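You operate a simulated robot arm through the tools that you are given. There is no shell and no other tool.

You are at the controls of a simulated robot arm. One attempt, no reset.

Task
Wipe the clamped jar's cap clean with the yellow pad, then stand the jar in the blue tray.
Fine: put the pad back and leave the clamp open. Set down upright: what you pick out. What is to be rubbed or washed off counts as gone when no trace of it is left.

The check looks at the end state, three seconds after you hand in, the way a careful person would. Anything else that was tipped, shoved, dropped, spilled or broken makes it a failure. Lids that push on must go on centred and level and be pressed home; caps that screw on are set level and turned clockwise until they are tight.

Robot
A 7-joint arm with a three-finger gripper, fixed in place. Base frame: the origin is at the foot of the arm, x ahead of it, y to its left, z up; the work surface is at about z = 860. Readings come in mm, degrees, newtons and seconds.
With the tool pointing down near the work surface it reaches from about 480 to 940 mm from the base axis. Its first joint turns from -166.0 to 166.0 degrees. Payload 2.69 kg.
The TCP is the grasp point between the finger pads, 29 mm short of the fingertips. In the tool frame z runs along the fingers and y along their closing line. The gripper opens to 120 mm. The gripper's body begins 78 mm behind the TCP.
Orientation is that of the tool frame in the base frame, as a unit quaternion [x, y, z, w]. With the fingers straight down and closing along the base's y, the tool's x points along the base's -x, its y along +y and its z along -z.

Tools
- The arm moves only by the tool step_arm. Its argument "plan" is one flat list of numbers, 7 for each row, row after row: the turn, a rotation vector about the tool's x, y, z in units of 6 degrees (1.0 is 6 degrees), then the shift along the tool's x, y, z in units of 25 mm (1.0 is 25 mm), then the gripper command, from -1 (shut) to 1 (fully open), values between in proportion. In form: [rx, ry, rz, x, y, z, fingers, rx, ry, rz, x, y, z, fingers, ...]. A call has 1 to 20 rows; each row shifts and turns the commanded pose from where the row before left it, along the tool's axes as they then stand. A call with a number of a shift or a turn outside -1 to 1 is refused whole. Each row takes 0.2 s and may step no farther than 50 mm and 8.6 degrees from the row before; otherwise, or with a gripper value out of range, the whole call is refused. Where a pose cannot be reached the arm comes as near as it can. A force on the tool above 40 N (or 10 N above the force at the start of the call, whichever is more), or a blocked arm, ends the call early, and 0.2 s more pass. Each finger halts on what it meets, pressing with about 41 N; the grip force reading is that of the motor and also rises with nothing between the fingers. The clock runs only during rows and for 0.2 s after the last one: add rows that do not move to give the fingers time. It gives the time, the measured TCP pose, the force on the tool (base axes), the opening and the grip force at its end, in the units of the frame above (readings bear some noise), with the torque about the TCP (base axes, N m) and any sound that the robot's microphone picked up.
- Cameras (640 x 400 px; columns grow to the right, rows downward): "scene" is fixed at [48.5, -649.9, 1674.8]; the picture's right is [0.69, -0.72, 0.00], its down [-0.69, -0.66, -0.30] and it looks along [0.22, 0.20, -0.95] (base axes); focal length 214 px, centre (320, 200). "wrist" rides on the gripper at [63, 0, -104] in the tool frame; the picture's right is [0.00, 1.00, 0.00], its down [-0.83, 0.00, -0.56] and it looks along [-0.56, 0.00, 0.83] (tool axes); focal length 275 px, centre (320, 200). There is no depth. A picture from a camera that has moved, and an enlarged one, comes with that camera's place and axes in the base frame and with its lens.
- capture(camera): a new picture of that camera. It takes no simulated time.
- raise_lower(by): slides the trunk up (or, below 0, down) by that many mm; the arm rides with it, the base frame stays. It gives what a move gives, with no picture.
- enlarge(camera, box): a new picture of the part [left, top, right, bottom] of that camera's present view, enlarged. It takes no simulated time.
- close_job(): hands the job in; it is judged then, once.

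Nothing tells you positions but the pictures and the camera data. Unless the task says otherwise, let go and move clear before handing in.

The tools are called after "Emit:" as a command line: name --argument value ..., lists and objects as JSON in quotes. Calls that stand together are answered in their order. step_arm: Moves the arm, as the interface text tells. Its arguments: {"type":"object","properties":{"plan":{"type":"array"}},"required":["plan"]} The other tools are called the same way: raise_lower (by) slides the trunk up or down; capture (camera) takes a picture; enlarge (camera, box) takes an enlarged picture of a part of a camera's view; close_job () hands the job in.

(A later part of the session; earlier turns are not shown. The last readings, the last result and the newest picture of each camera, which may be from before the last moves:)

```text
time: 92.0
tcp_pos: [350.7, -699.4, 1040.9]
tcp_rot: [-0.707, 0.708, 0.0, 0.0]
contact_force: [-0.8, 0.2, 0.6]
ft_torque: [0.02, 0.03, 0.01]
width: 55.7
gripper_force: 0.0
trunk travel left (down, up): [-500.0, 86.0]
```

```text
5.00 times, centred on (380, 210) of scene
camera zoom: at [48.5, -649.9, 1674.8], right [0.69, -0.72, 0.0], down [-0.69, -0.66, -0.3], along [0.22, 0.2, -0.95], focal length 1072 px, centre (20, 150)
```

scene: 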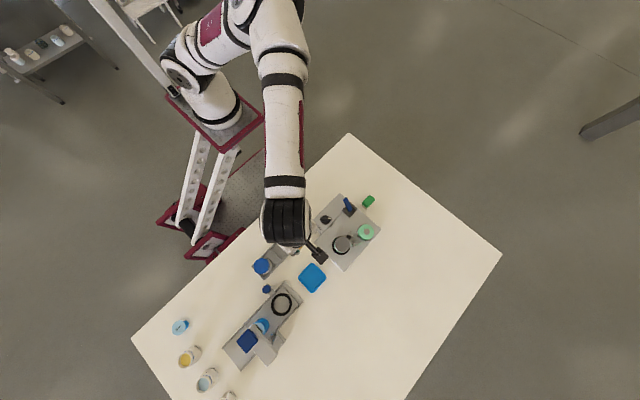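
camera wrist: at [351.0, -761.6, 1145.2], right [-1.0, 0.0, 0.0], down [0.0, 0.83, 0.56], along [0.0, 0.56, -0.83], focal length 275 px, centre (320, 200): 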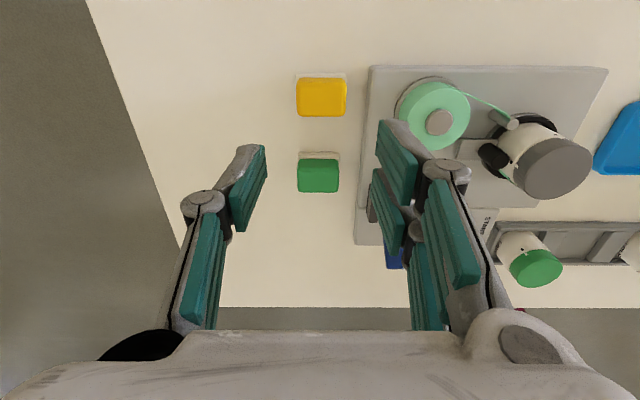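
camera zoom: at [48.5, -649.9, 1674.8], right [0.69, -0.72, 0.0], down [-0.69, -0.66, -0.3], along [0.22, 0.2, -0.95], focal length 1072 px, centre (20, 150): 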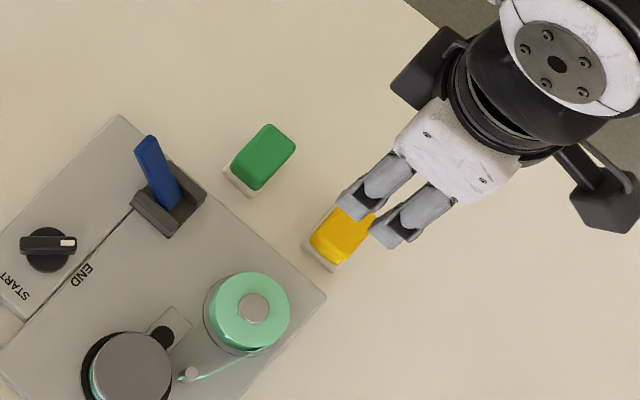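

The pad stands back in place. Next is the knob: I'll get a straight-down view to measure its bar.

Emit:
step_arm --plan '[0, 0, 0, -0.82, 0.953, 0, -0.07, 0, 0, 0, -0.82, 0.953, 0, -0.07, 0, 0, 0, -0.82, 0.953, 0, -0.07, 0, 0, 0, -0.82, 0.953, 0, -0.07, 0, 0, 0, -0.82, 0.953, 0, -0.07, 0, 0, 0, -0.82, 0.953, 0, -0.07, 0, 0, 0, -0.82, 0.953, 0, -0.07, 0, 0.944, 0, 0, 0, 0, -0.07, 0, 0.944, 0, 0, 0, 0, -0.07, 0, 0.944, 0, 0, 0, 0, -0.07, 0, 0.944, 0, 0, 0, 0, -0.07, 0, 0.944, 0, 0, 0, 0, -0.07, 0, 0.944, 0, 0, 0, 0, -0.07, 0, 0, 0, 0, 0, 0, -0.07]'

Emit:
capture --camera "wrist"

Emit:
enlarge --camera "wrist" --box '[260, 130, 380, 230]'

```text
time: 95.0
tcp_pos: [183.6, -555.8, 1040.0]
tcp_rot: [0.676, -0.676, 0.207, 0.207]
contact_force: [0.4, -0.2, -1.0]
ft_torque: [0.01, 0.01, 0.01]
width: 56.0
gripper_force: 0.0
trunk travel left (down, up): [-500.0, 86.0]
```

```text
taken
camera wrist: at [183.9, -549.1, 1161.4], right [-1.0, 0.0, 0.0], down [0.0, 1.0, 0.0], along [0.0, 0.0, -1.0], focal length 275 px, centre (320, 200)
```

wrist: 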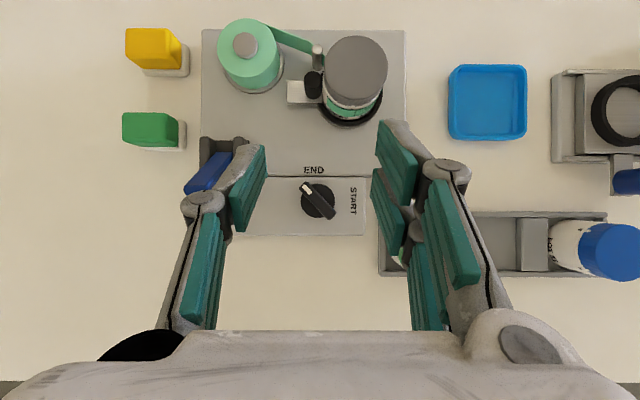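

```text
4.00 times, centred on (320, 180) of wrist
camera zoom: at [183.9, -549.1, 1161.4], right [-1.0, 0.0, 0.0], down [0.0, 1.0, 0.0], along [0.0, 0.0, -1.0], focal length 1101 px, centre (320, 280)
```

zoom: 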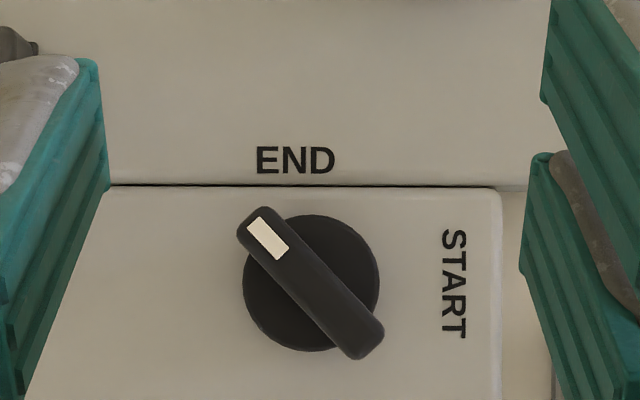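

The knob axis is at about (186, -548.4) and its bar is turned about 42° past END. I'll level the hand, align the fingers across the bar, and go down over it.

Emit:
step_arm --plan '[0, -0.944, 0, 0, 0, 0, -0.33, 0, -0.944, 0, 0, 0, 0, -0.33, 0, -0.944, 0, 0, 0, 0, -0.33, 0, -0.944, 0, 0, 0, 0, -0.33, 0, -0.944, 0, 0, 0, 0, -0.33, 0, -0.944, 0, 0, 0, 0, -0.33, 0, 0, 0, -0.264, -0.084, 0, -0.33, 0, 0, -0.884, 0, 0, 0, -0.33, 0, 0, -0.884, 0, 0, 0, -0.33, 0, 0, -0.884, 0, 0, 0, -0.33, 0, 0, -0.884, 0, 0, 0, -0.33, 0, 0, -0.884, 0, 0, 0.5, -0.33, 0, 0, -0.884, 0, 0, 0.5, -0.33, 0, 0, -0.884, 0, 0, 0.5, -0.33, 0, 0, -0.884, 0, 0, 0.5, -0.33, 0, 0, 0, 0, 0, 0, -0.33]'

Emit:
capture --camera "wrist"

Emit:
enlarge --camera "wrist" --box '[230, 60, 410, 200]'

```text
time: 98.4
tcp_pos: [184.8, -550.2, 991.0]
tcp_rot: [0.916, -0.402, 0.0, 0.0]
contact_force: [-0.6, -0.2, 0.4]
ft_torque: [-0.03, -0.03, 0.0]
width: 40.3
gripper_force: 0.1
trunk travel left (down, up): [-500.0, 86.0]
```

```text
taken
camera wrist: at [228.1, -595.0, 1094.3], right [-0.73, -0.68, 0.0], down [-0.56, 0.61, 0.56], along [-0.38, 0.41, -0.83], focal length 275 px, centre (320, 200)
```

wrist: 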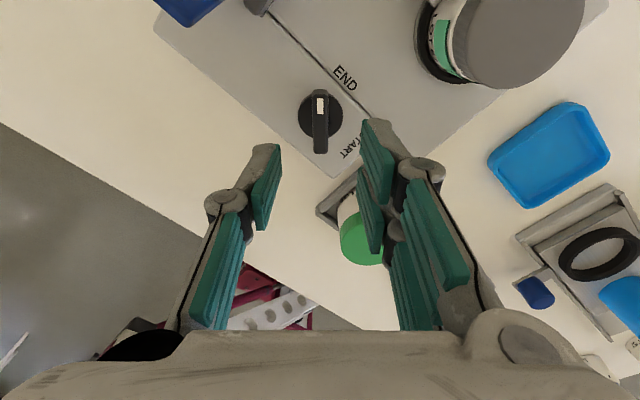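

```text
2.86 times, centred on (320, 130) of wrist
camera zoom: at [228.1, -595.0, 1094.3], right [-0.73, -0.68, 0.0], down [-0.56, 0.61, 0.56], along [-0.38, 0.41, -0.83], focal length 786 px, centre (320, 400)
```

zoom: 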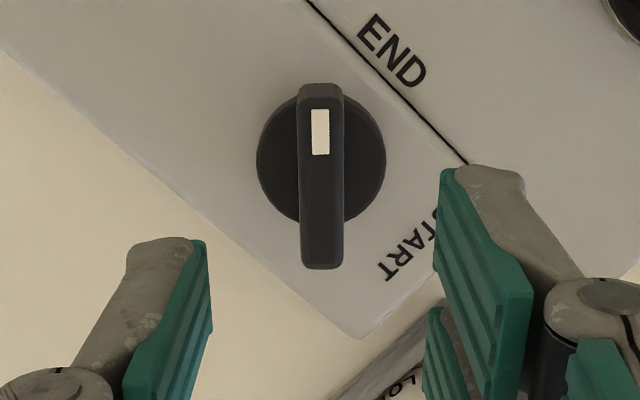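

The fingers are square to the bar and centred. Descending over it.

Emit:
step_arm --plan '[0, 0, 0, 0, 0, 0.8, -0.33, 0, 0, 0, 0, 0, 0.8, -0.33, 0, 0, 0, 0, 0, 0.6, -0.33, 0, 0, 0, 0, 0, 0.28, -0.33, 0, 0, 0, 0, 0, 0, -0.33]'

Emit:
enlarge --camera "wrist" --box '[230, 100, 410, 240]'

```text
time: 99.6
tcp_pos: [184.5, -548.4, 930.4]
tcp_rot: [0.915, -0.403, 0.0, 0.0]
contact_force: [0.2, 1.3, -0.2]
ft_torque: [0.0, -0.03, -0.02]
width: 40.1
gripper_force: 0.1
trunk travel left (down, up): [-500.0, 86.0]
```

```text
2.86 times, centred on (320, 170) of wrist
camera zoom: at [228.0, -595.4, 1032.7], right [-0.74, -0.68, 0.0], down [-0.56, 0.61, 0.56], along [-0.38, 0.41, -0.83], focal length 786 px, centre (320, 286)
```

zoom: 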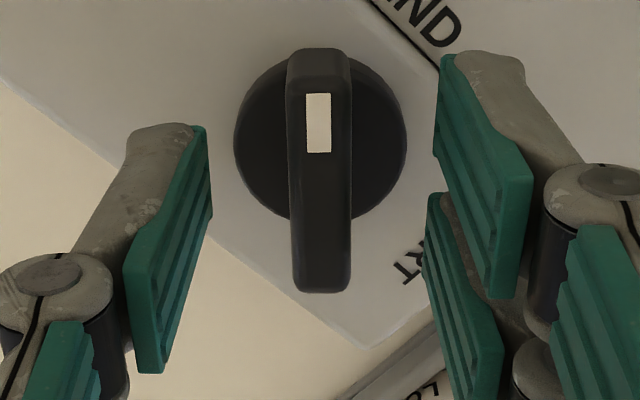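

Bar is between the fingers. Closing on it, then turning 42° clockwise back to END.

Emit:
step_arm --plan '[0, 0, 0, 0, 0, 0, -0.7, 0, 0, 0, 0, 0, 0, -1, 0, 0, 0, 0, 0, 0, -1, 0, 0, 0, 0, 0, 0, -1]'

Emit:
step_arm --plan '[0, 0, 0.7, 0, 0, 0, -1, 0, 0, 0.7, 0, 0, 0, -1]'

Emit:
enlarge --camera "wrist" --box '[200, 40, 440, 240]'

```text
time: 100.6
tcp_pos: [184.3, -550.1, 929.0]
tcp_rot: [0.915, -0.403, 0.0, -0.001]
contact_force: [-1.3, -1.1, -1.9]
ft_torque: [-0.16, -0.12, 0.0]
width: 10.6
gripper_force: 37.8
trunk travel left (down, up): [-500.0, 86.0]
```

```text
time: 101.2
tcp_pos: [185.5, -550.2, 930.1]
tcp_rot: [0.883, -0.469, -0.001, 0.0]
contact_force: [0.5, -2.7, 4.7]
ft_torque: [0.31, 0.22, -0.01]
width: 10.7
gripper_force: 38.0
trunk travel left (down, up): [-500.0, 86.0]
```

```text
2.00 times, centred on (320, 140) of wrist
camera zoom: at [220.7, -601.1, 1032.7], right [-0.83, -0.56, 0.0], down [-0.47, 0.69, 0.56], along [-0.31, 0.46, -0.83], focal length 551 px, centre (320, 320)
```

zoom: 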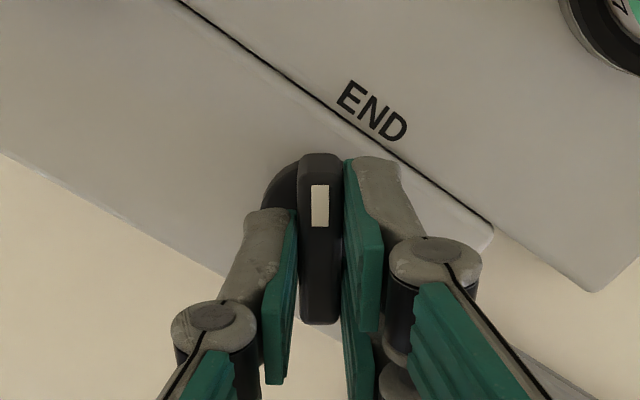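

Turning smoothly. Continuing to bring the pointer to END.

Emit:
step_arm --plan '[0, 0, 0.81, 0, 0, 0, -1, 0, 0, 0.81, 0, 0, 0, -1, 0, 0, 0.81, 0, 0, 0, -1, 0, 0, 0.81, 0, 0, 0, -1, 0, 0, 0.81, 0, 0, 0, -1, 0, 0, 0.81, 0, 0, 0, -1, 0, 0, 0.81, 0, 0, 0, -1, 0, 0, 0, 0, 0, 0, -1]'

Emit:
enlarge --camera "wrist" --box '[200, 40, 440, 240]'

Emit:
capture --camera "wrist"

```text
time: 103.0
tcp_pos: [185.1, -549.1, 929.1]
tcp_rot: [-0.707, 0.707, -0.001, -0.001]
contact_force: [0.5, -6.1, 18.7]
ft_torque: [0.15, -0.01, 0.04]
width: 10.8
gripper_force: 38.2
trunk travel left (down, up): [-500.0, 86.0]
```

```text
2.00 times, centred on (320, 140) of wrist
camera zoom: at [185.4, -611.8, 1032.7], right [-1.0, 0.0, 0.0], down [0.0, 0.83, 0.55], along [0.0, 0.55, -0.83], focal length 551 px, centre (320, 320)
```

zoom: 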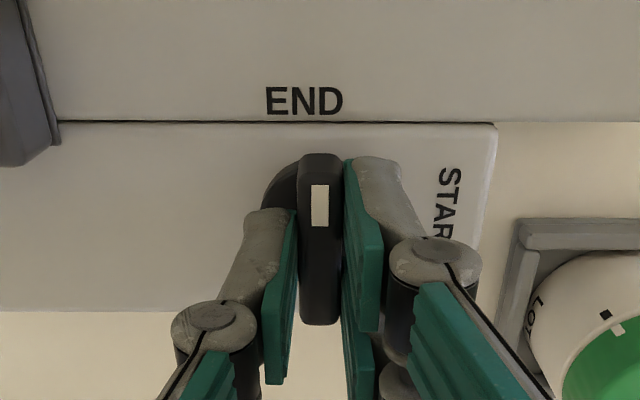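

```text
taken
camera wrist: at [185.4, -611.8, 1032.7], right [-1.0, 0.0, 0.0], down [0.0, 0.83, 0.55], along [0.0, 0.55, -0.83], focal length 275 px, centre (320, 200)
```

wrist: 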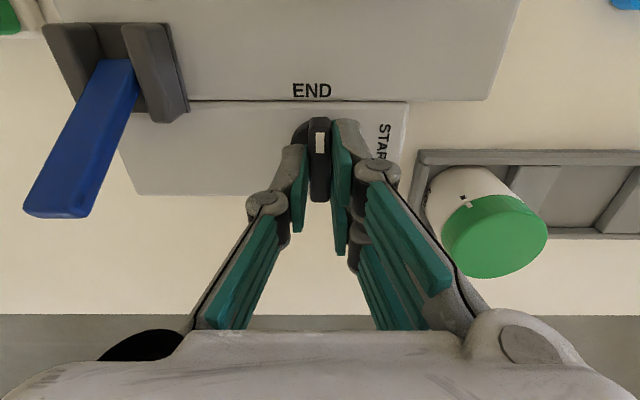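

The pointer is back at END as it was originally. Releasing and rising.

Emit:
step_arm --plan '[0, 0, 0, 0, 0, 0, -0.6, 0, 0, 0, 0, 0, 0, -0.33, 0, 0, 0, 0, 0, 0, -0.33, 0, 0, 0, 0, 0, -0.6, -0.33, 0, 0, 0, 0, 0, -1, -0.33, 0, 0, 0, 0, 0, -1, -0.33, 0, 0, 0, 0, 0, -1, -0.33, 0, 0, 0, 0, 0, 0, -0.33]'

Emit:
capture --camera "wrist"

Emit:
enlarge --camera "wrist" --box '[220, 40, 460, 200]'

```text
time: 104.8
tcp_pos: [186.0, -549.5, 1018.5]
tcp_rot: [-0.707, 0.707, 0.0, 0.0]
contact_force: [-0.1, -0.6, 0.1]
ft_torque: [-0.02, 0.0, 0.01]
width: 40.4
gripper_force: 0.1
trunk travel left (down, up): [-500.0, 86.0]
```

```text
taken
camera wrist: at [186.3, -612.2, 1122.1], right [-1.0, 0.0, 0.0], down [0.0, 0.83, 0.56], along [0.0, 0.56, -0.83], focal length 275 px, centre (320, 200)
```

wrist: 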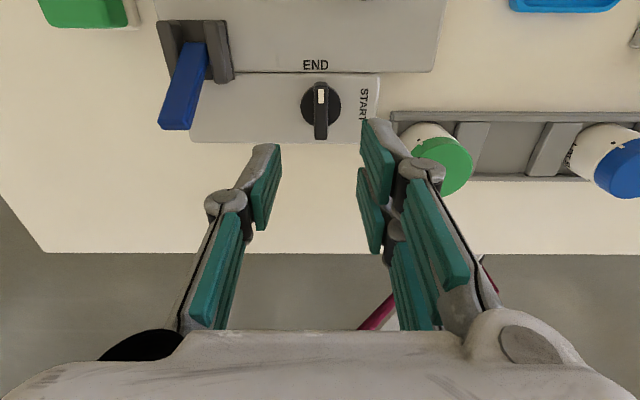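

```text
2.50 times, centred on (340, 120) of wrist
camera zoom: at [186.3, -612.2, 1122.1], right [-1.0, 0.0, 0.0], down [0.0, 0.83, 0.56], along [0.0, 0.56, -0.83], focal length 688 px, centre (270, 400)
```

zoom: 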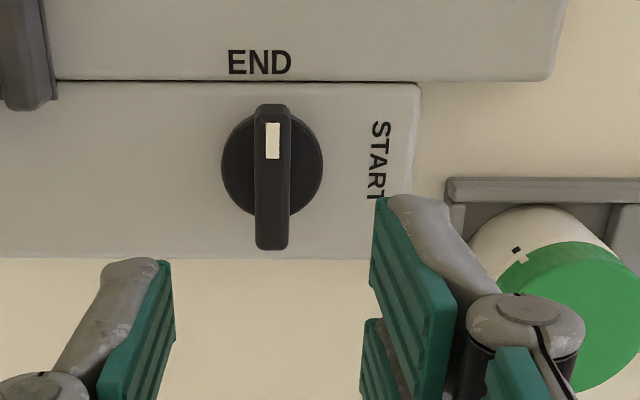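

The knob is back at END. Now the clamp lever: it leans toward +y with its tip near (276, -557, 957). I'll close the fingers and position them on its +y side to push it toward -y.

Emit:
step_arm --plan '[0, 0, 0, -0.3, -0.905, -0.2, -0.6, 0, 0, 0, -0.3, -0.905, 0, -1, 0, 0, 0, -0.3, -0.905, 0, -1, 0, 0, 0, -0.1, -0.905, 0, -1, 0, 0, 0, 0, 0, 0, -1]'

Emit:
capture --camera "wrist"

Emit:
enlarge --camera "wrist" --box '[240, 20, 400, 140]'

```text
time: 106.0
tcp_pos: [273.5, -525.4, 1024.0]
tcp_rot: [-0.707, 0.707, 0.0, 0.0]
contact_force: [0.0, -0.1, -0.3]
ft_torque: [0.0, -0.01, 0.03]
width: 0.1
gripper_force: 28.7
trunk travel left (down, up): [-500.0, 86.0]
```

```text
taken
camera wrist: at [275.2, -586.8, 1127.7], right [-1.0, 0.0, 0.0], down [0.0, 0.83, 0.56], along [0.0, 0.56, -0.83], focal length 275 px, centre (320, 200)
```

wrist: 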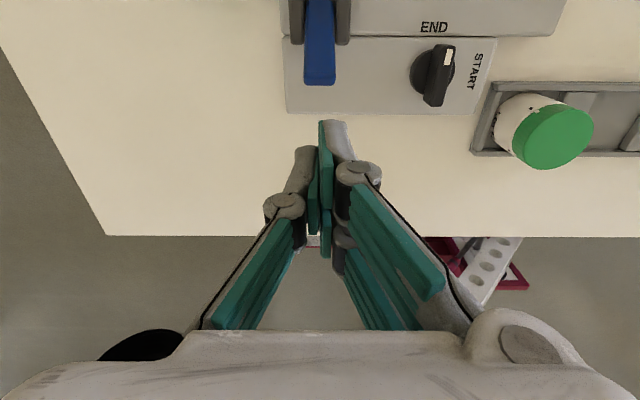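

```text
3.33 times, centred on (320, 80) of wrist
camera zoom: at [275.2, -586.8, 1127.7], right [-1.0, 0.0, 0.0], down [0.0, 0.83, 0.56], along [0.0, 0.56, -0.83], focal length 918 px, centre (320, 600)
```

zoom: 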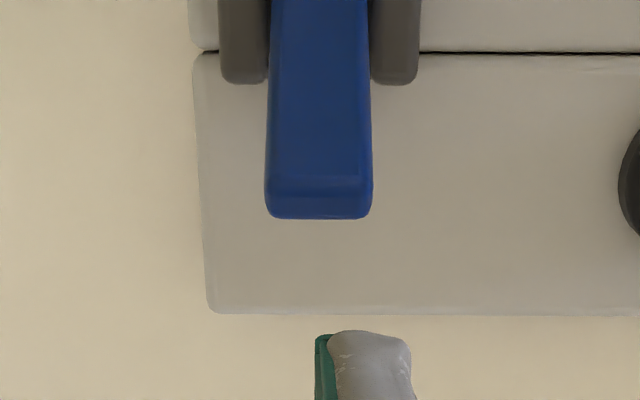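

The closed fingers line up with the lever. Going down beside its tip.

Emit:
step_arm --plan '[0, 0, 0, 0, 0, 0.8, -1, 0, 0, 0, 0, 0, 0.8, -1, 0, 0, 0, 0, 0, 0.7, -1, 0, 0, 0, 0, 0, 0, -1]'

Emit:
step_arm --plan '[0, 0, 0, 0.3, 0, 0, -1, 0, 0, 0, 0, 0, 0, -1]'

Emit:
enlarge --camera "wrist" --box '[200, 20, 440, 200]'

```text
time: 107.0
tcp_pos: [274.9, -523.8, 966.1]
tcp_rot: [0.707, -0.707, 0.001, -0.001]
contact_force: [0.3, 0.2, 0.6]
ft_torque: [0.0, 0.0, 0.0]
width: 0.2
gripper_force: 28.7
trunk travel left (down, up): [-500.0, 86.0]
```

```text
time: 107.6
tcp_pos: [274.2, -531.4, 966.6]
tcp_rot: [-0.707, 0.707, 0.0, 0.0]
contact_force: [0.2, 0.8, 0.3]
ft_torque: [0.02, 0.02, -0.02]
width: 0.1
gripper_force: 28.1
trunk travel left (down, up): [-500.0, 86.0]
```

```text
2.22 times, centred on (320, 110) of wrist
camera zoom: at [275.5, -593.7, 1069.8], right [-1.0, 0.0, 0.0], down [0.0, 0.83, 0.56], along [0.0, 0.56, -0.83], focal length 612 px, centre (320, 400)
```

zoom: 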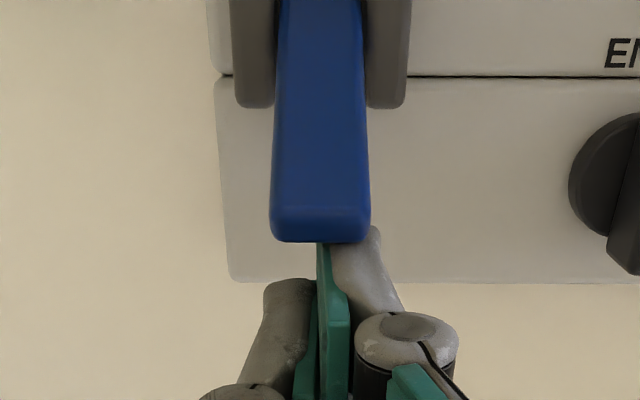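

Nearly touching. Pushing toward -y in small steps, watching the force.

Emit:
step_arm --plan '[0, 0, 0, 0.25, 0, 0, -1, 0, 0, 0, 0.25, 0, 0, -1, 0, 0, 0, 0, 0, 0, -1]'

Emit:
enlarge --camera "wrist" --box '[200, 20, 440, 200]'

```text
time: 108.4
tcp_pos: [275.2, -545.1, 966.4]
tcp_rot: [0.707, -0.707, 0.001, 0.0]
contact_force: [0.1, -0.1, -0.2]
ft_torque: [-0.02, 0.0, -0.02]
width: 0.0
gripper_force: 29.2
trunk travel left (down, up): [-500.0, 86.0]
```

```text
2.22 times, centred on (320, 110) of wrist
camera zoom: at [275.8, -607.0, 1069.9], right [-1.0, 0.0, 0.0], down [0.0, 0.83, 0.56], along [0.0, 0.56, -0.83], focal length 612 px, centre (320, 400)
```

zoom: 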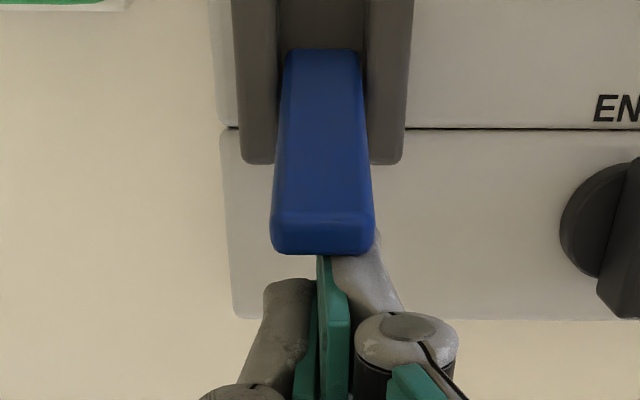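

The lever is moving with the fingers with almost no resistance. I'll keep pushing.

Emit:
step_arm --plan '[0, 0, 0, 0.3, 0, 0, -1, 0, 0, 0, 0.3, 0, 0, -1, 0, 0, 0, 0.3, 0, 0, -1, 0, 0, 0, 0, 0, 0, -1]'

Emit:
capture --camera "wrist"

Emit:
enlarge --camera "scene" --box '[310, 185, 390, 255]'

```text
time: 109.4
tcp_pos: [275.4, -566.1, 965.4]
tcp_rot: [-0.707, 0.707, 0.0, 0.001]
contact_force: [-0.7, 0.9, -1.0]
ft_torque: [0.01, -0.01, -0.01]
width: 0.0
gripper_force: 28.3
trunk travel left (down, up): [-500.0, 86.0]
```

```text
taken
camera wrist: at [275.9, -629.3, 1069.9], right [-1.0, 0.0, 0.0], down [0.0, 0.83, 0.56], along [0.0, 0.56, -0.83], focal length 275 px, centre (320, 200)
```

wrist: 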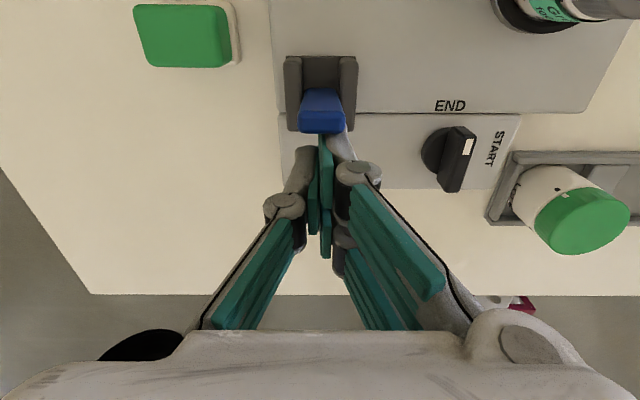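

```text
5.71 times, centred on (350, 220) of scene
camera zoom: at [48.5, -649.9, 1674.8], right [0.69, -0.72, 0.0], down [-0.69, -0.66, -0.3], along [0.22, 0.2, -0.95], focal length 1226 px, centre (149, 86)
```

zoom: 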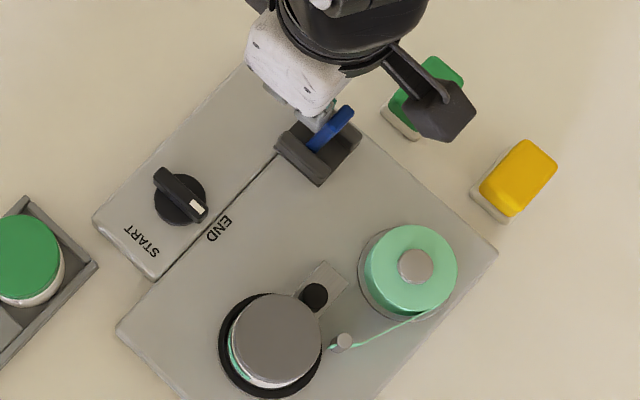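

The lever is near vertical now. Continuing the push past vertical.

Emit:
step_arm --plan '[0, 0, 0, 0.3, 0, 0, -1, 0, 0, 0, 0.3, 0, 0, -1, 0, 0, 0, 0.3, 0, 0, -1, 0, 0, 0, 0, 0, 0, -1]'

Emit:
capture --camera "wrist"

Emit:
enlarge --camera "scene" --box '[310, 185, 390, 255]'

```text
time: 110.4
tcp_pos: [274.8, -587.1, 965.9]
tcp_rot: [0.707, -0.707, -0.001, -0.001]
contact_force: [2.1, 18.1, 7.0]
ft_torque: [0.35, 0.02, 0.0]
width: 0.0
gripper_force: 28.3
trunk travel left (down, up): [-500.0, 86.0]
```

```text
taken
camera wrist: at [276.1, -649.7, 1069.6], right [-1.0, 0.0, 0.0], down [0.0, 0.83, 0.56], along [0.0, 0.56, -0.83], focal length 275 px, centre (320, 200)
```

wrist: 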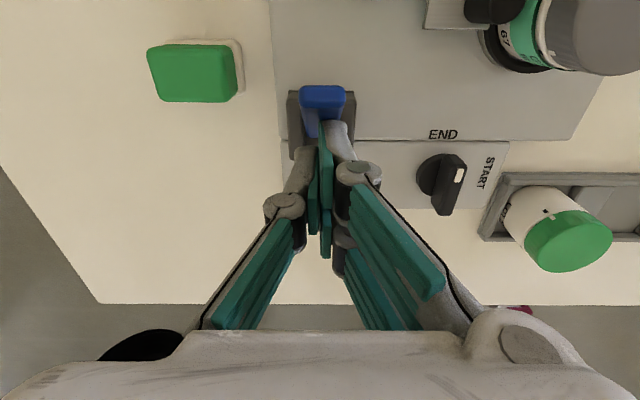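

```text
5.71 times, centred on (350, 220) of scene
camera zoom: at [48.5, -649.9, 1674.8], right [0.69, -0.72, 0.0], down [-0.69, -0.66, -0.3], along [0.22, 0.2, -0.95], focal length 1226 px, centre (149, 86)
```

zoom: 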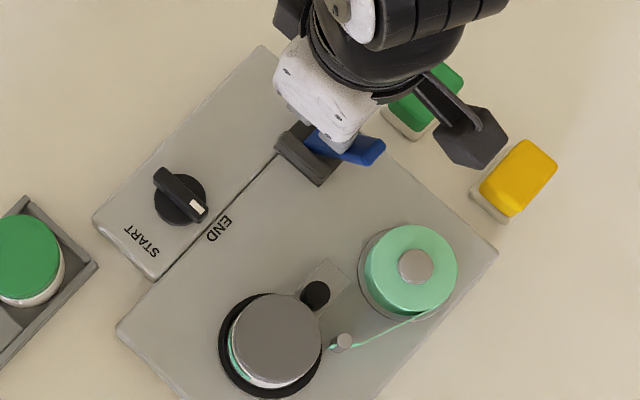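

The lever has gone over to -y and stopped with about 18 N. I'll back off, rise, and check whether the roller released the jar.

Emit:
step_arm --plan '[0, 0, 0, -0.4, 0, 0, -1, 0, 0, 0, -0.6, 0, -0.5, -1, 0, 0, 0, 0, 0, -1, -1, 0, 0, 0, 0, 0, -1, -1, 0, 0, 0, 0, 0, -1, -1, 0, 0, 0, 0, 0, 0, -1]'

Emit:
capture --camera "wrist"

Emit:
enlarge --camera "scene" --box '[325, 225, 365, 258]'

Emit:
enlarge --camera "scene" --box '[310, 185, 390, 255]'

```text
time: 111.8
tcp_pos: [274.2, -564.7, 1055.1]
tcp_rot: [-0.707, 0.707, -0.001, -0.001]
contact_force: [0.2, 0.5, 0.3]
ft_torque: [0.01, 0.01, 0.0]
width: 0.0
gripper_force: 29.4
trunk travel left (down, up): [-500.0, 86.0]
```

```text
taken
camera wrist: at [275.0, -626.8, 1158.7], right [-1.0, 0.0, 0.0], down [0.0, 0.83, 0.56], along [0.0, 0.56, -0.83], focal length 275 px, centre (320, 200)
```

wrist: 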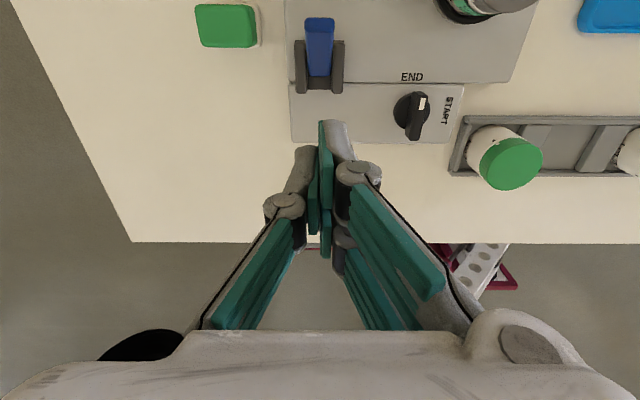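

```text
12.12 times, centred on (345, 242) of scene
camera zoom: at [48.5, -649.9, 1674.8], right [0.69, -0.72, 0.0], down [-0.69, -0.66, -0.3], along [0.22, 0.2, -0.95], focal length 2600 px, centre (17, -303)
```

zoom: 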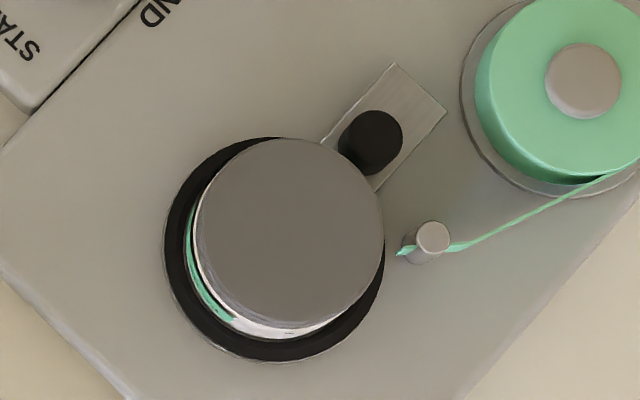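

```text
5.71 times, centred on (350, 220) of scene
camera zoom: at [48.5, -649.9, 1674.8], right [0.69, -0.72, 0.0], down [-0.69, -0.66, -0.3], along [0.22, 0.2, -0.95], focal length 1226 px, centre (149, 86)
```

zoom: 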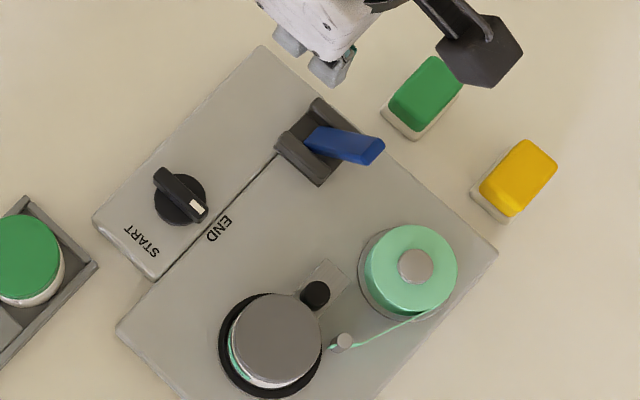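

The lever is over and the roller has moved about 5 mm away from the jar, so the clamp is open. I'll turn the hand back to close along y and look straight down on the jar before gripping it.

Emit:
step_arm --plan '[0, 0, 0, 0.72, 0.98, 0, -0.5, 0, 0, 0, 0.72, 0.98, 0, 0, 0, 0, 0, 0.72, 0.98, 0, 0.333, 0, 0, 0, 0.72, 0.98, 0, 0.333, 0, 0, 0, 0.72, 0.98, 0, 0.333, 0, 0, 1, 0, 0, 0, 0.333, 0, 0, 1, 0, 0, 0, 0.333, 0, 0, 1, 0, 0, 0, 0.333, 0, 0, 1, 0, 0, 0, 0.333, 0, 0, 1, 0, 0, 0, 0.333, 0, 0, 1, 0, 0, 0, 0.333, 0, 0, 1, 0, 0, 0, 0.333, 0, 0, 1, 0, 0, 0, 0.333, 0, 0, 1, 0, 0, 0, 0.333, 0, 0, 1, 0, 0, 0, 0.333, 0, 0, 1, 0, 0, 0, 0.333, 0, 0, 1, 0, 0, 0, 0.333, 0, 0, 1, 0, 0, 0, 0.333, 0, 0, 1, 0, 0, 0, 0.333, 0, 0, 1, 0, 0, 0, 0.333]'

Emit:
step_arm --plan '[0, 0.944, 0, 0, 0, 0, 0.333, 0, 0.944, 0, 0, 0, 0, 0.333, 0, 0.944, 0, 0, 0, 0, 0.333, 0, 0.944, 0, 0, 0, 0, 0.333, 0, 0.944, 0, 0, 0, 0, 0.333, 0, 0.944, 0, 0, 0, 0, 0.333, 0, 0, 0, 0, 0, 0, 0.333]'

Emit:
capture --camera "wrist"

Emit:
enlarge --camera "wrist" --box '[240, 120, 400, 245]'

```text
time: 116.0
tcp_pos: [152.0, -655.2, 1053.3]
tcp_rot: [0.001, 1.0, 0.001, 0.0]
contact_force: [0.1, -0.3, -0.4]
ft_torque: [0.04, -0.02, 0.0]
width: 79.9
gripper_force: 0.0
trunk travel left (down, up): [-500.0, 86.0]
```

```text
time: 117.6
tcp_pos: [152.5, -654.0, 1053.5]
tcp_rot: [0.0, 0.956, 0.0, -0.292]
contact_force: [0.2, -0.2, 0.4]
ft_torque: [0.01, 0.01, 0.02]
width: 80.2
gripper_force: 0.0
trunk travel left (down, up): [-500.0, 86.0]
```

```text
taken
camera wrist: at [159.4, -653.9, 1174.4], right [0.0, 1.0, 0.0], down [1.0, 0.0, 0.0], along [0.0, 0.0, -1.0], focal length 275 px, centre (320, 200)
```

wrist: 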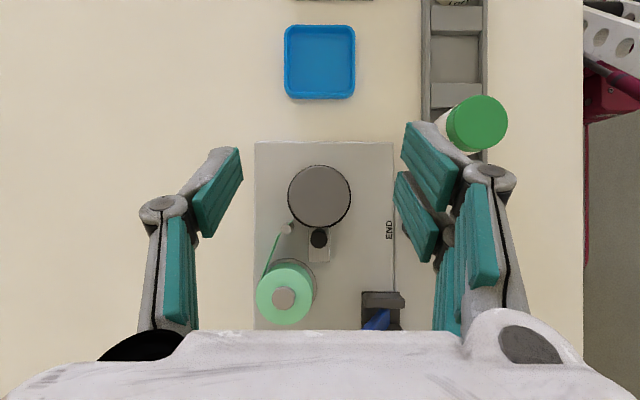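

```text
3.20 times, centred on (320, 182) of wrist
camera zoom: at [159.4, -653.9, 1174.4], right [0.0, 1.0, 0.0], down [1.0, 0.0, 0.0], along [0.0, 0.0, -1.0], focal length 881 px, centre (320, 256)
```

zoom: 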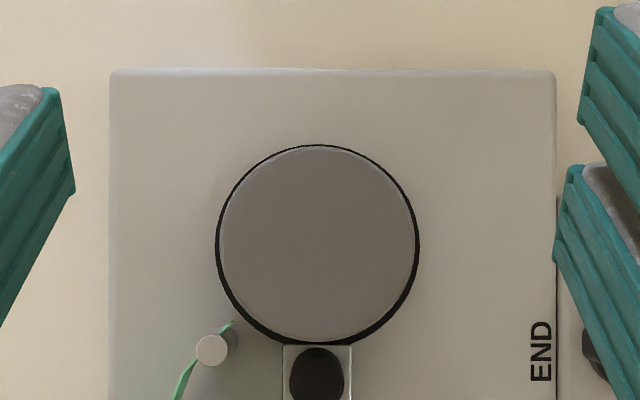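

Clear straight-down view: cap clean, centre (156.4, -654.6). Levelling and descending around the jar with the fingers 80 mm apart.

Emit:
step_arm --plan '[0, -0.944, 0, 0, 0, 0, 0.333, 0, -0.944, 0, 0, 0, 0, 0.333, 0, -0.944, 0, 0, 0, 0, 0.333, 0, -0.944, 0, 0, 0, 0, 0.333, 0, -0.944, 0, 0, 0, 0, 0.333, 0, -0.944, 0, 0, 0, 0, 0.333, 0, 0, 0, -0.12, -0.03, 0.9, 0.333, 0, 0, 0, 0, 0, 0.9, 0.333, 0, 0, 0, 0, 0, 0.9, 0.333, 0, 0, 0, 0, 0, 0.9, 0.333, 0, 0, 0, 0, 0, 0, 0.333]'

Emit:
capture --camera "wrist"

```text
time: 120.0
tcp_pos: [155.3, -653.9, 962.4]
tcp_rot: [0.0, 1.0, 0.0, 0.0]
contact_force: [0.3, -0.1, -1.1]
ft_torque: [-0.01, -0.01, -0.01]
width: 80.0
gripper_force: 0.0
trunk travel left (down, up): [-500.0, 86.0]
```

```text
taken
camera wrist: at [92.7, -653.7, 1066.5], right [0.0, 1.0, 0.0], down [0.83, 0.0, 0.56], along [0.56, 0.0, -0.83], focal length 275 px, centre (320, 200)
```

wrist: 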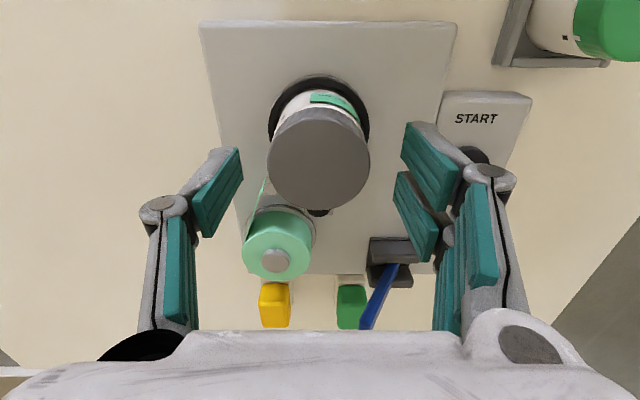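

Well centred. Down to z ≈ 930, then close on the jar.

Emit:
step_arm --plan '[0, 0, 0, -0.03, -0.03, 0.7, 0.333, 0, 0, 0, 0, 0, 0.6, 0.333, 0, 0, 0, 0, 0, 0, 0.333, 0, 0, 0, 0, 0, 0, 0.1, 0, 0, 0, 0, 0, 0, -0.05, 0, 0, 0, 0, 0, 0, -0.12, 0, 0, 0, 0, 0, 0, -0.12]'

Emit:
capture --camera "wrist"

```text
time: 121.6
tcp_pos: [157.1, -655.8, 931.1]
tcp_rot: [-0.001, 1.0, 0.0, 0.001]
contact_force: [0.1, -0.4, -0.1]
ft_torque: [0.02, 0.06, 0.03]
width: 52.9
gripper_force: 0.5
trunk travel left (down, up): [-500.0, 86.0]
```

```text
taken
camera wrist: at [94.6, -655.3, 1034.9], right [0.0, 1.0, 0.0], down [0.83, 0.0, 0.56], along [0.56, 0.0, -0.83], focal length 275 px, centre (320, 200)
```

wrist: 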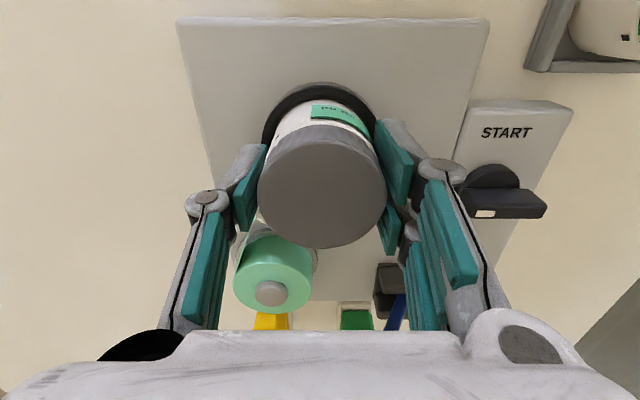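

Fingers are touching both sides of the cap. Applying the full grip and lifting a little as a test.

Emit:
step_arm --plan '[0, 0, 0, 0, 0, 0, -0.3, 0, 0, 0, 0, 0, 0, -1, 0, 0, 0, 0, 0, 0, -1, 0, 0, 0, 0, 0, 0, -1]'

Emit:
step_arm --plan '[0, 0, 0, 0, 0, -0.1, -1, 0, 0, 0, 0, 0, -0.2, -1, 0, 0, 0, 0, 0, -0.3, -1, 0, 0, 0, 0, 0, 0, -1]'

Emit:
capture --camera "wrist"

```text
time: 122.6
tcp_pos: [157.1, -655.3, 930.8]
tcp_rot: [0.0, 1.0, 0.0, 0.0]
contact_force: [0.2, -0.5, 1.2]
ft_torque: [-0.04, 0.01, 0.01]
width: 50.9
gripper_force: 41.4
trunk travel left (down, up): [-500.0, 86.0]
```

```text
time: 123.6
tcp_pos: [156.7, -655.8, 946.1]
tcp_rot: [-0.001, 1.0, 0.0, 0.0]
contact_force: [-0.1, 1.0, -1.3]
ft_torque: [-0.02, 0.03, -0.02]
width: 50.5
gripper_force: 40.5
trunk travel left (down, up): [-500.0, 86.0]
```

```text
taken
camera wrist: at [93.7, -655.4, 1049.9], right [0.0, 1.0, 0.0], down [0.83, 0.0, 0.56], along [0.56, 0.0, -0.83], focal length 275 px, centre (320, 200)
```

wrist: 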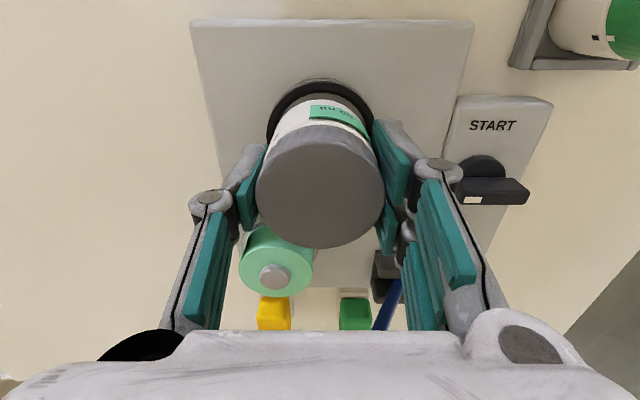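

The jar lifts cleanly with the hand. Before carrying it, I'll raise it and check the tray's size and rim with the scene camera.

Emit:
step_arm --plan '[0, 0, 0, 0, 0, -0.6, -1, 0, 0, 0, 0, 0, -1, -1, 0, 0, 0, 0, 0, -1, -1, 0, 0, 0, 0.6, 0, 0, -1, 0, 0, 0, 0.6, 0, 0, -1, 0, 0, 0, 0, 0, 0, -1]'

Emit:
enlarge --camera "scene" --box '[285, 250, 355, 310]'

Emit:
capture --camera "wrist"

Emit:
enlarge --camera "scene" --box '[300, 190, 400, 270]'

```text
time: 125.0
tcp_pos: [127.4, -656.0, 1011.4]
tcp_rot: [0.001, 1.0, 0.0, 0.0]
contact_force: [0.7, -0.8, -0.6]
ft_torque: [0.03, 0.01, 0.01]
width: 50.2
gripper_force: 41.3
trunk travel left (down, up): [-500.0, 86.0]
```

```text
6.67 times, centred on (320, 280) of scene
camera zoom: at [48.5, -649.9, 1674.8], right [0.69, -0.72, 0.0], down [-0.69, -0.66, -0.3], along [0.22, 0.2, -0.95], focal length 1430 px, centre (320, -333)
```

zoom: 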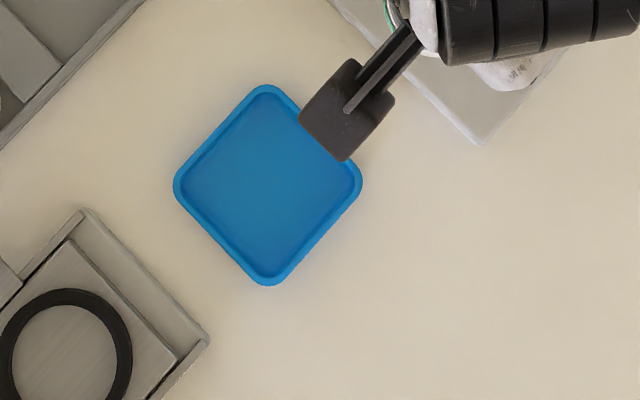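

```text
taken
camera wrist: at [64.9, -655.7, 1115.0], right [-0.01, 1.0, 0.0], down [0.83, 0.0, 0.56], along [0.56, 0.0, -0.83], focal length 275 px, centre (320, 200)
```

wrist: 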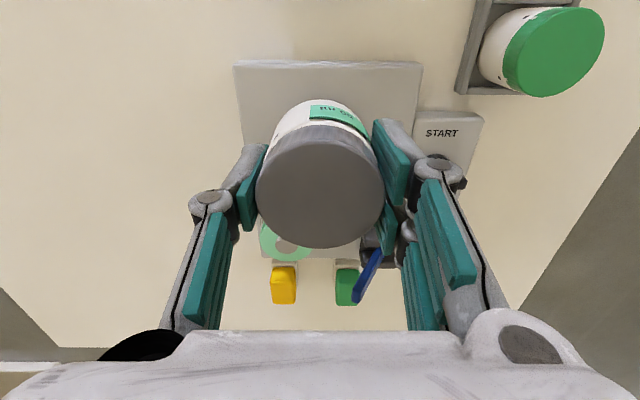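

```text
5.00 times, centred on (350, 230) of scene
camera zoom: at [48.5, -649.9, 1674.8], right [0.69, -0.72, 0.0], down [-0.69, -0.66, -0.3], along [0.22, 0.2, -0.95], focal length 1072 px, centre (170, 50)
```

zoom: 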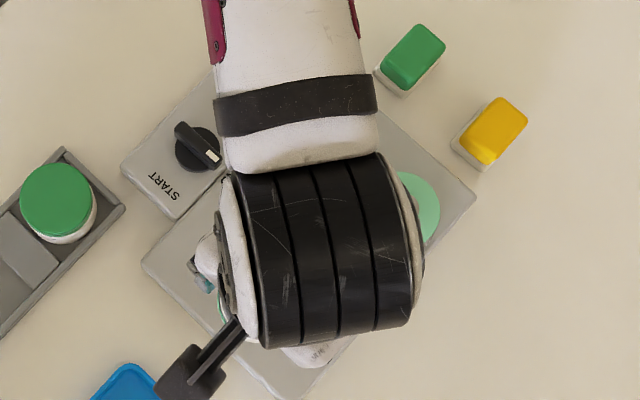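

The tray's rim stands only about 10 mm high, but my fingertips would sit down inside it with this low grip. I'll set the jar on the open table beside the tray and re-grip it higher on the cap.

Emit:
step_arm --plan '[0, 0, 0, 0.936, -0.912, 0, -1, 0, 0, 0, 0.936, -0.912, 0, -1, 0, 0, 0, 0.936, -0.912, 0, -1, 0, 0, 0, 0.936, -0.912, 0, -1, 0, 0, 0, 0.936, -0.912, 0, -1, 0, 0, 0, 0, 0, 0.8, -1, 0, 0, 0, 0, 0, 0.8, -1, 0, 0, 0, 0, 0, 0.8, -1, 0, 0, 0, 0, 0, 0.8, -1, 0, 0, 0, 0, 0, 0.6, -1, 0, 0, 0, 0, 0, 0, -1]'

Emit:
capture --camera "wrist"

Emit:
enlarge --camera "scene" --box '[280, 200, 400, 330]'

```text
time: 127.4
tcp_pos: [31.2, -723.8, 910.0]
tcp_rot: [0.0, 1.0, 0.0, 0.0]
contact_force: [-0.2, -0.4, -1.2]
ft_torque: [0.01, -0.01, 0.01]
width: 50.7
gripper_force: 40.3
out of reach, approached as far as the arm can: row 4, 5
trunk travel left (down, up): [-500.0, 86.0]
```

```text
taken
camera wrist: at [-30.1, -722.7, 1014.3], right [0.0, 1.0, 0.0], down [0.83, 0.0, 0.56], along [0.56, 0.0, -0.83], focal length 275 px, centre (320, 200)
```

wrist: 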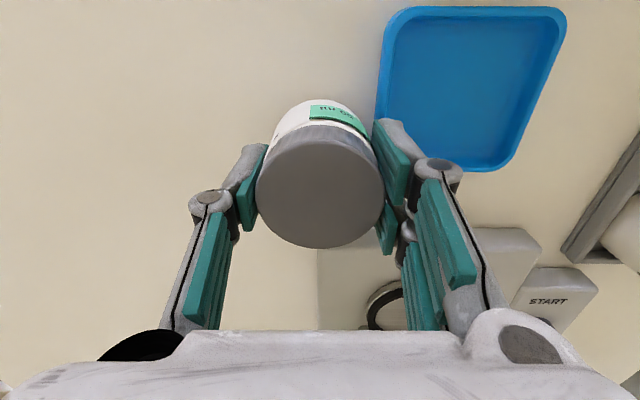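

```text
3.08 times, centred on (340, 265) of scene
camera zoom: at [48.5, -649.9, 1674.8], right [0.69, -0.72, 0.0], down [-0.69, -0.66, -0.3], along [0.22, 0.2, -0.95], focal length 660 px, centre (258, 0)
```

zoom: 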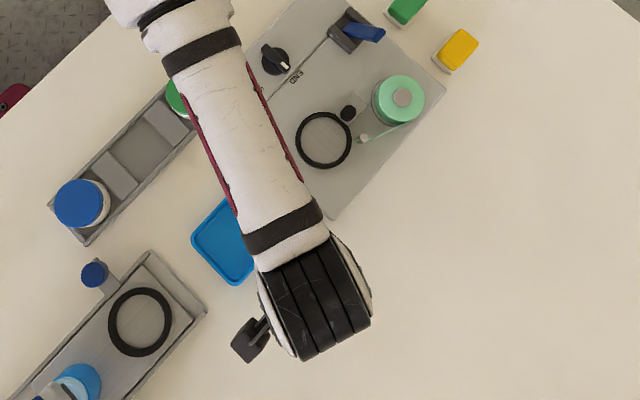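

The arm stopped short of that spot (reach limit there), and a finger would overlap the tray if I went lower here. I'll stay at this height and use this close view to measure the tray.

Emit:
enlarge --camera "wrist" --box '[360, 0, 580, 180]'

Emit:
enlarge --camera "scene" --box '[325, 225, 365, 258]'

```text
2.22 times, centred on (470, 90) of wrist
camera zoom: at [-30.1, -722.7, 1014.3], right [0.0, 1.0, 0.0], down [0.83, 0.0, 0.56], along [0.56, 0.0, -0.83], focal length 612 px, centre (-13, 444)
```

zoom: 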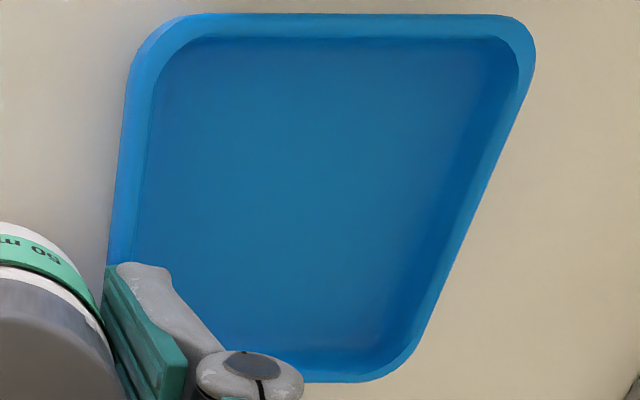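

```text
12.12 times, centred on (345, 242) of scene
camera zoom: at [48.5, -649.9, 1674.8], right [0.69, -0.72, 0.0], down [-0.69, -0.66, -0.3], along [0.22, 0.2, -0.95], focal length 2600 px, centre (17, -303)
```

zoom: 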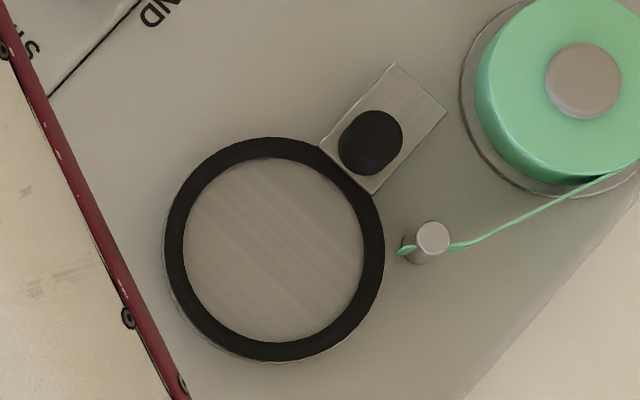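

The metal turntable and tray measurements show my fingertips would end almost level with the tray rim, so a higher grip is worth it. I'll raise the jar and take it to the open table at x ≈ 430, which I know is reachable, to re-grip.

Emit:
step_arm --plan '[0, 0, 0, 0, 0, -0.8, -1, 0, 0, 0, 0, 0, -1, -1, 0, 0, 0, 0, 0, -1, -1, 0, 0, 0, 0, 0, -1, -1, 0, 0, 0, 0, 0, -0.4, -1, 0, 0, 0, 0, 0, 0, -1]'

Emit:
step_arm --plan '[0, 0, 0, -0.94, 0.08, 0, -1, 0, 0, 0, -0.94, 0.08, 0, -1, 0, 0, 0, -0.94, 0.08, 0, -1, 0, 0, 0, -0.94, 0.08, 0, -1, 0, 0, 0, -0.94, 0.08, 0, -1, 0, 0, 0, -0.94, 0.08, 0, -1, 0, 0, 0, -0.94, 0.08, 0, -1, 0, 0, 0, -0.94, 0.08, 0, -1, 0, 0, 0, -0.94, 0.08, 0, -1, 0, 0, 0, -0.94, 0.08, 0, -1, 0, 0, 0, -0.94, 0.08, 0, -1, 0, 0, 0, -0.94, 0.08, 0, -1, 0, 0, 0, -0.94, 0.08, 0, -1, 0, 0, 0, -0.94, 0.08, 0, -1, 0, 0, 0, -0.94, 0.08, 0, -1, 0, 0, 0, -0.94, 0.08, 0, -1, 0, 0, 0, -0.94, 0.08, 0, -1, 0, 0, 0, 0, 0, 0, -1]'

Emit:
capture --camera "wrist"

Emit:
capture --camera "scene"

```text
time: 128.8
tcp_pos: [31.6, -723.8, 1014.3]
tcp_rot: [0.0, 1.0, 0.0, 0.0]
contact_force: [0.3, 0.1, 0.7]
ft_torque: [0.04, 0.03, 0.0]
width: 50.4
gripper_force: 41.4
trunk travel left (down, up): [-500.0, 86.0]
```

```text
time: 132.6
tcp_pos: [431.6, -688.5, 1017.9]
tcp_rot: [0.0, 1.0, 0.0, -0.001]
contact_force: [-0.7, 0.5, -1.2]
ft_torque: [0.01, 0.0, 0.01]
width: 50.4
gripper_force: 40.8
trunk travel left (down, up): [-500.0, 86.0]
```

```text
taken
camera wrist: at [368.7, -689.0, 1120.4], right [0.0, 1.0, 0.0], down [0.83, 0.0, 0.56], along [0.56, 0.0, -0.83], focal length 275 px, centre (320, 200)
```

wrist: 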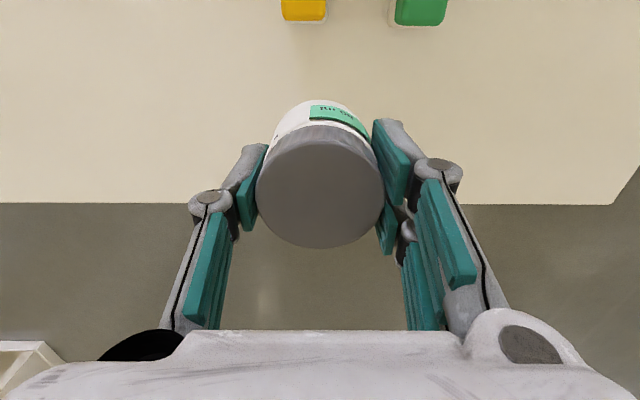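

```text
taken
```

scene: 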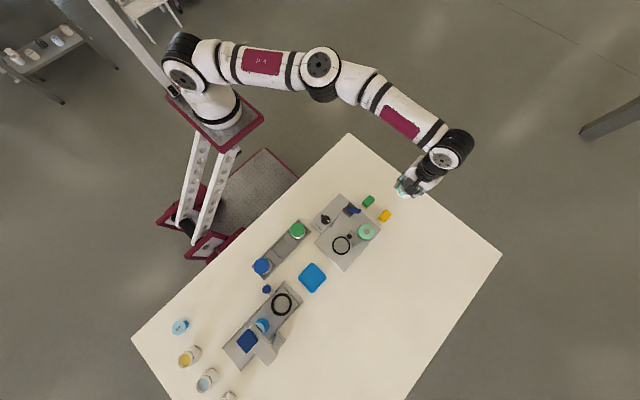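

The jar is over open table, well clear of the pads. Lowering it, with small steps at the end.

Emit:
step_arm --plan '[0, 0, 0, 0, 0, 0.8, -1, 0, 0, 0, 0, 0, 1, -1, 0, 0, 0, 0, 0, 1, -1, 0, 0, 0, 0, 0, 0.8, -1, 0, 0, 0, 0, 0, 0.6, -1, 0, 0, 0, 0, 0, 0, -1]'

Emit:
step_arm --plan '[0, 0, 0, 0, 0, 0.12, -1, 0, 0, 0, 0, 0, 0, -1]'

Emit:
step_arm --plan '[0, 0, 0, 0, 0, 0.1, -1, 0, 0, 0, 0, 0, 0, -1]'

```text
time: 134.0
tcp_pos: [429.4, -692.6, 909.8]
tcp_rot: [0.0, 1.0, -0.001, 0.0]
contact_force: [0.6, 0.1, -0.8]
ft_torque: [-0.02, 0.04, 0.01]
width: 50.5
gripper_force: 41.1
trunk travel left (down, up): [-500.0, 86.0]
```

```text
time: 134.6
tcp_pos: [431.3, -691.4, 907.2]
tcp_rot: [0.0, 1.0, -0.001, 0.0]
contact_force: [-1.0, 0.4, -1.3]
ft_torque: [0.0, 0.01, 0.01]
width: 50.5
gripper_force: 41.8
trunk travel left (down, up): [-500.0, 86.0]
```

```text
time: 135.2
tcp_pos: [431.3, -689.6, 905.7]
tcp_rot: [0.0, 1.0, 0.0, 0.0]
contact_force: [-0.1, -0.3, -0.7]
ft_torque: [0.03, -0.02, -0.01]
width: 50.6
gripper_force: 40.8
trunk travel left (down, up): [-500.0, 86.0]
```

Emit:
step_arm --plan '[0, 0, 0, 0, 0, 0.1, -1, 0, 0, 0, 0, 0, 0, -1]'

Emit:
step_arm --plan '[0, 0, 0, 0, 0, 0.06, -1, 0, 0, 0, 0, 0, 0, -1]'

Emit:
step_arm --plan '[0, 0, 0, 0, 0, 0.06, -1, 0, 0, 0, 0, 0, 0, -1]'

```text
time: 135.8
tcp_pos: [432.1, -689.6, 903.0]
tcp_rot: [0.0, 1.0, 0.0, 0.001]
contact_force: [-0.6, -1.3, -1.1]
ft_torque: [-0.04, 0.0, -0.02]
width: 50.6
gripper_force: 40.6
trunk travel left (down, up): [-500.0, 86.0]
```

```text
time: 136.4
tcp_pos: [431.2, -689.8, 902.0]
tcp_rot: [-0.001, 1.0, -0.001, 0.0]
contact_force: [-0.1, -0.4, -1.8]
ft_torque: [-0.01, -0.01, 0.0]
width: 50.5
gripper_force: 41.3
trunk travel left (down, up): [-500.0, 86.0]
```

```text
time: 137.0
tcp_pos: [432.0, -689.3, 900.6]
tcp_rot: [0.001, 1.0, 0.0, 0.001]
contact_force: [-0.4, 0.6, 0.9]
ft_torque: [-0.05, 0.02, -0.01]
width: 50.5
gripper_force: 40.6
trunk travel left (down, up): [-500.0, 86.0]
```

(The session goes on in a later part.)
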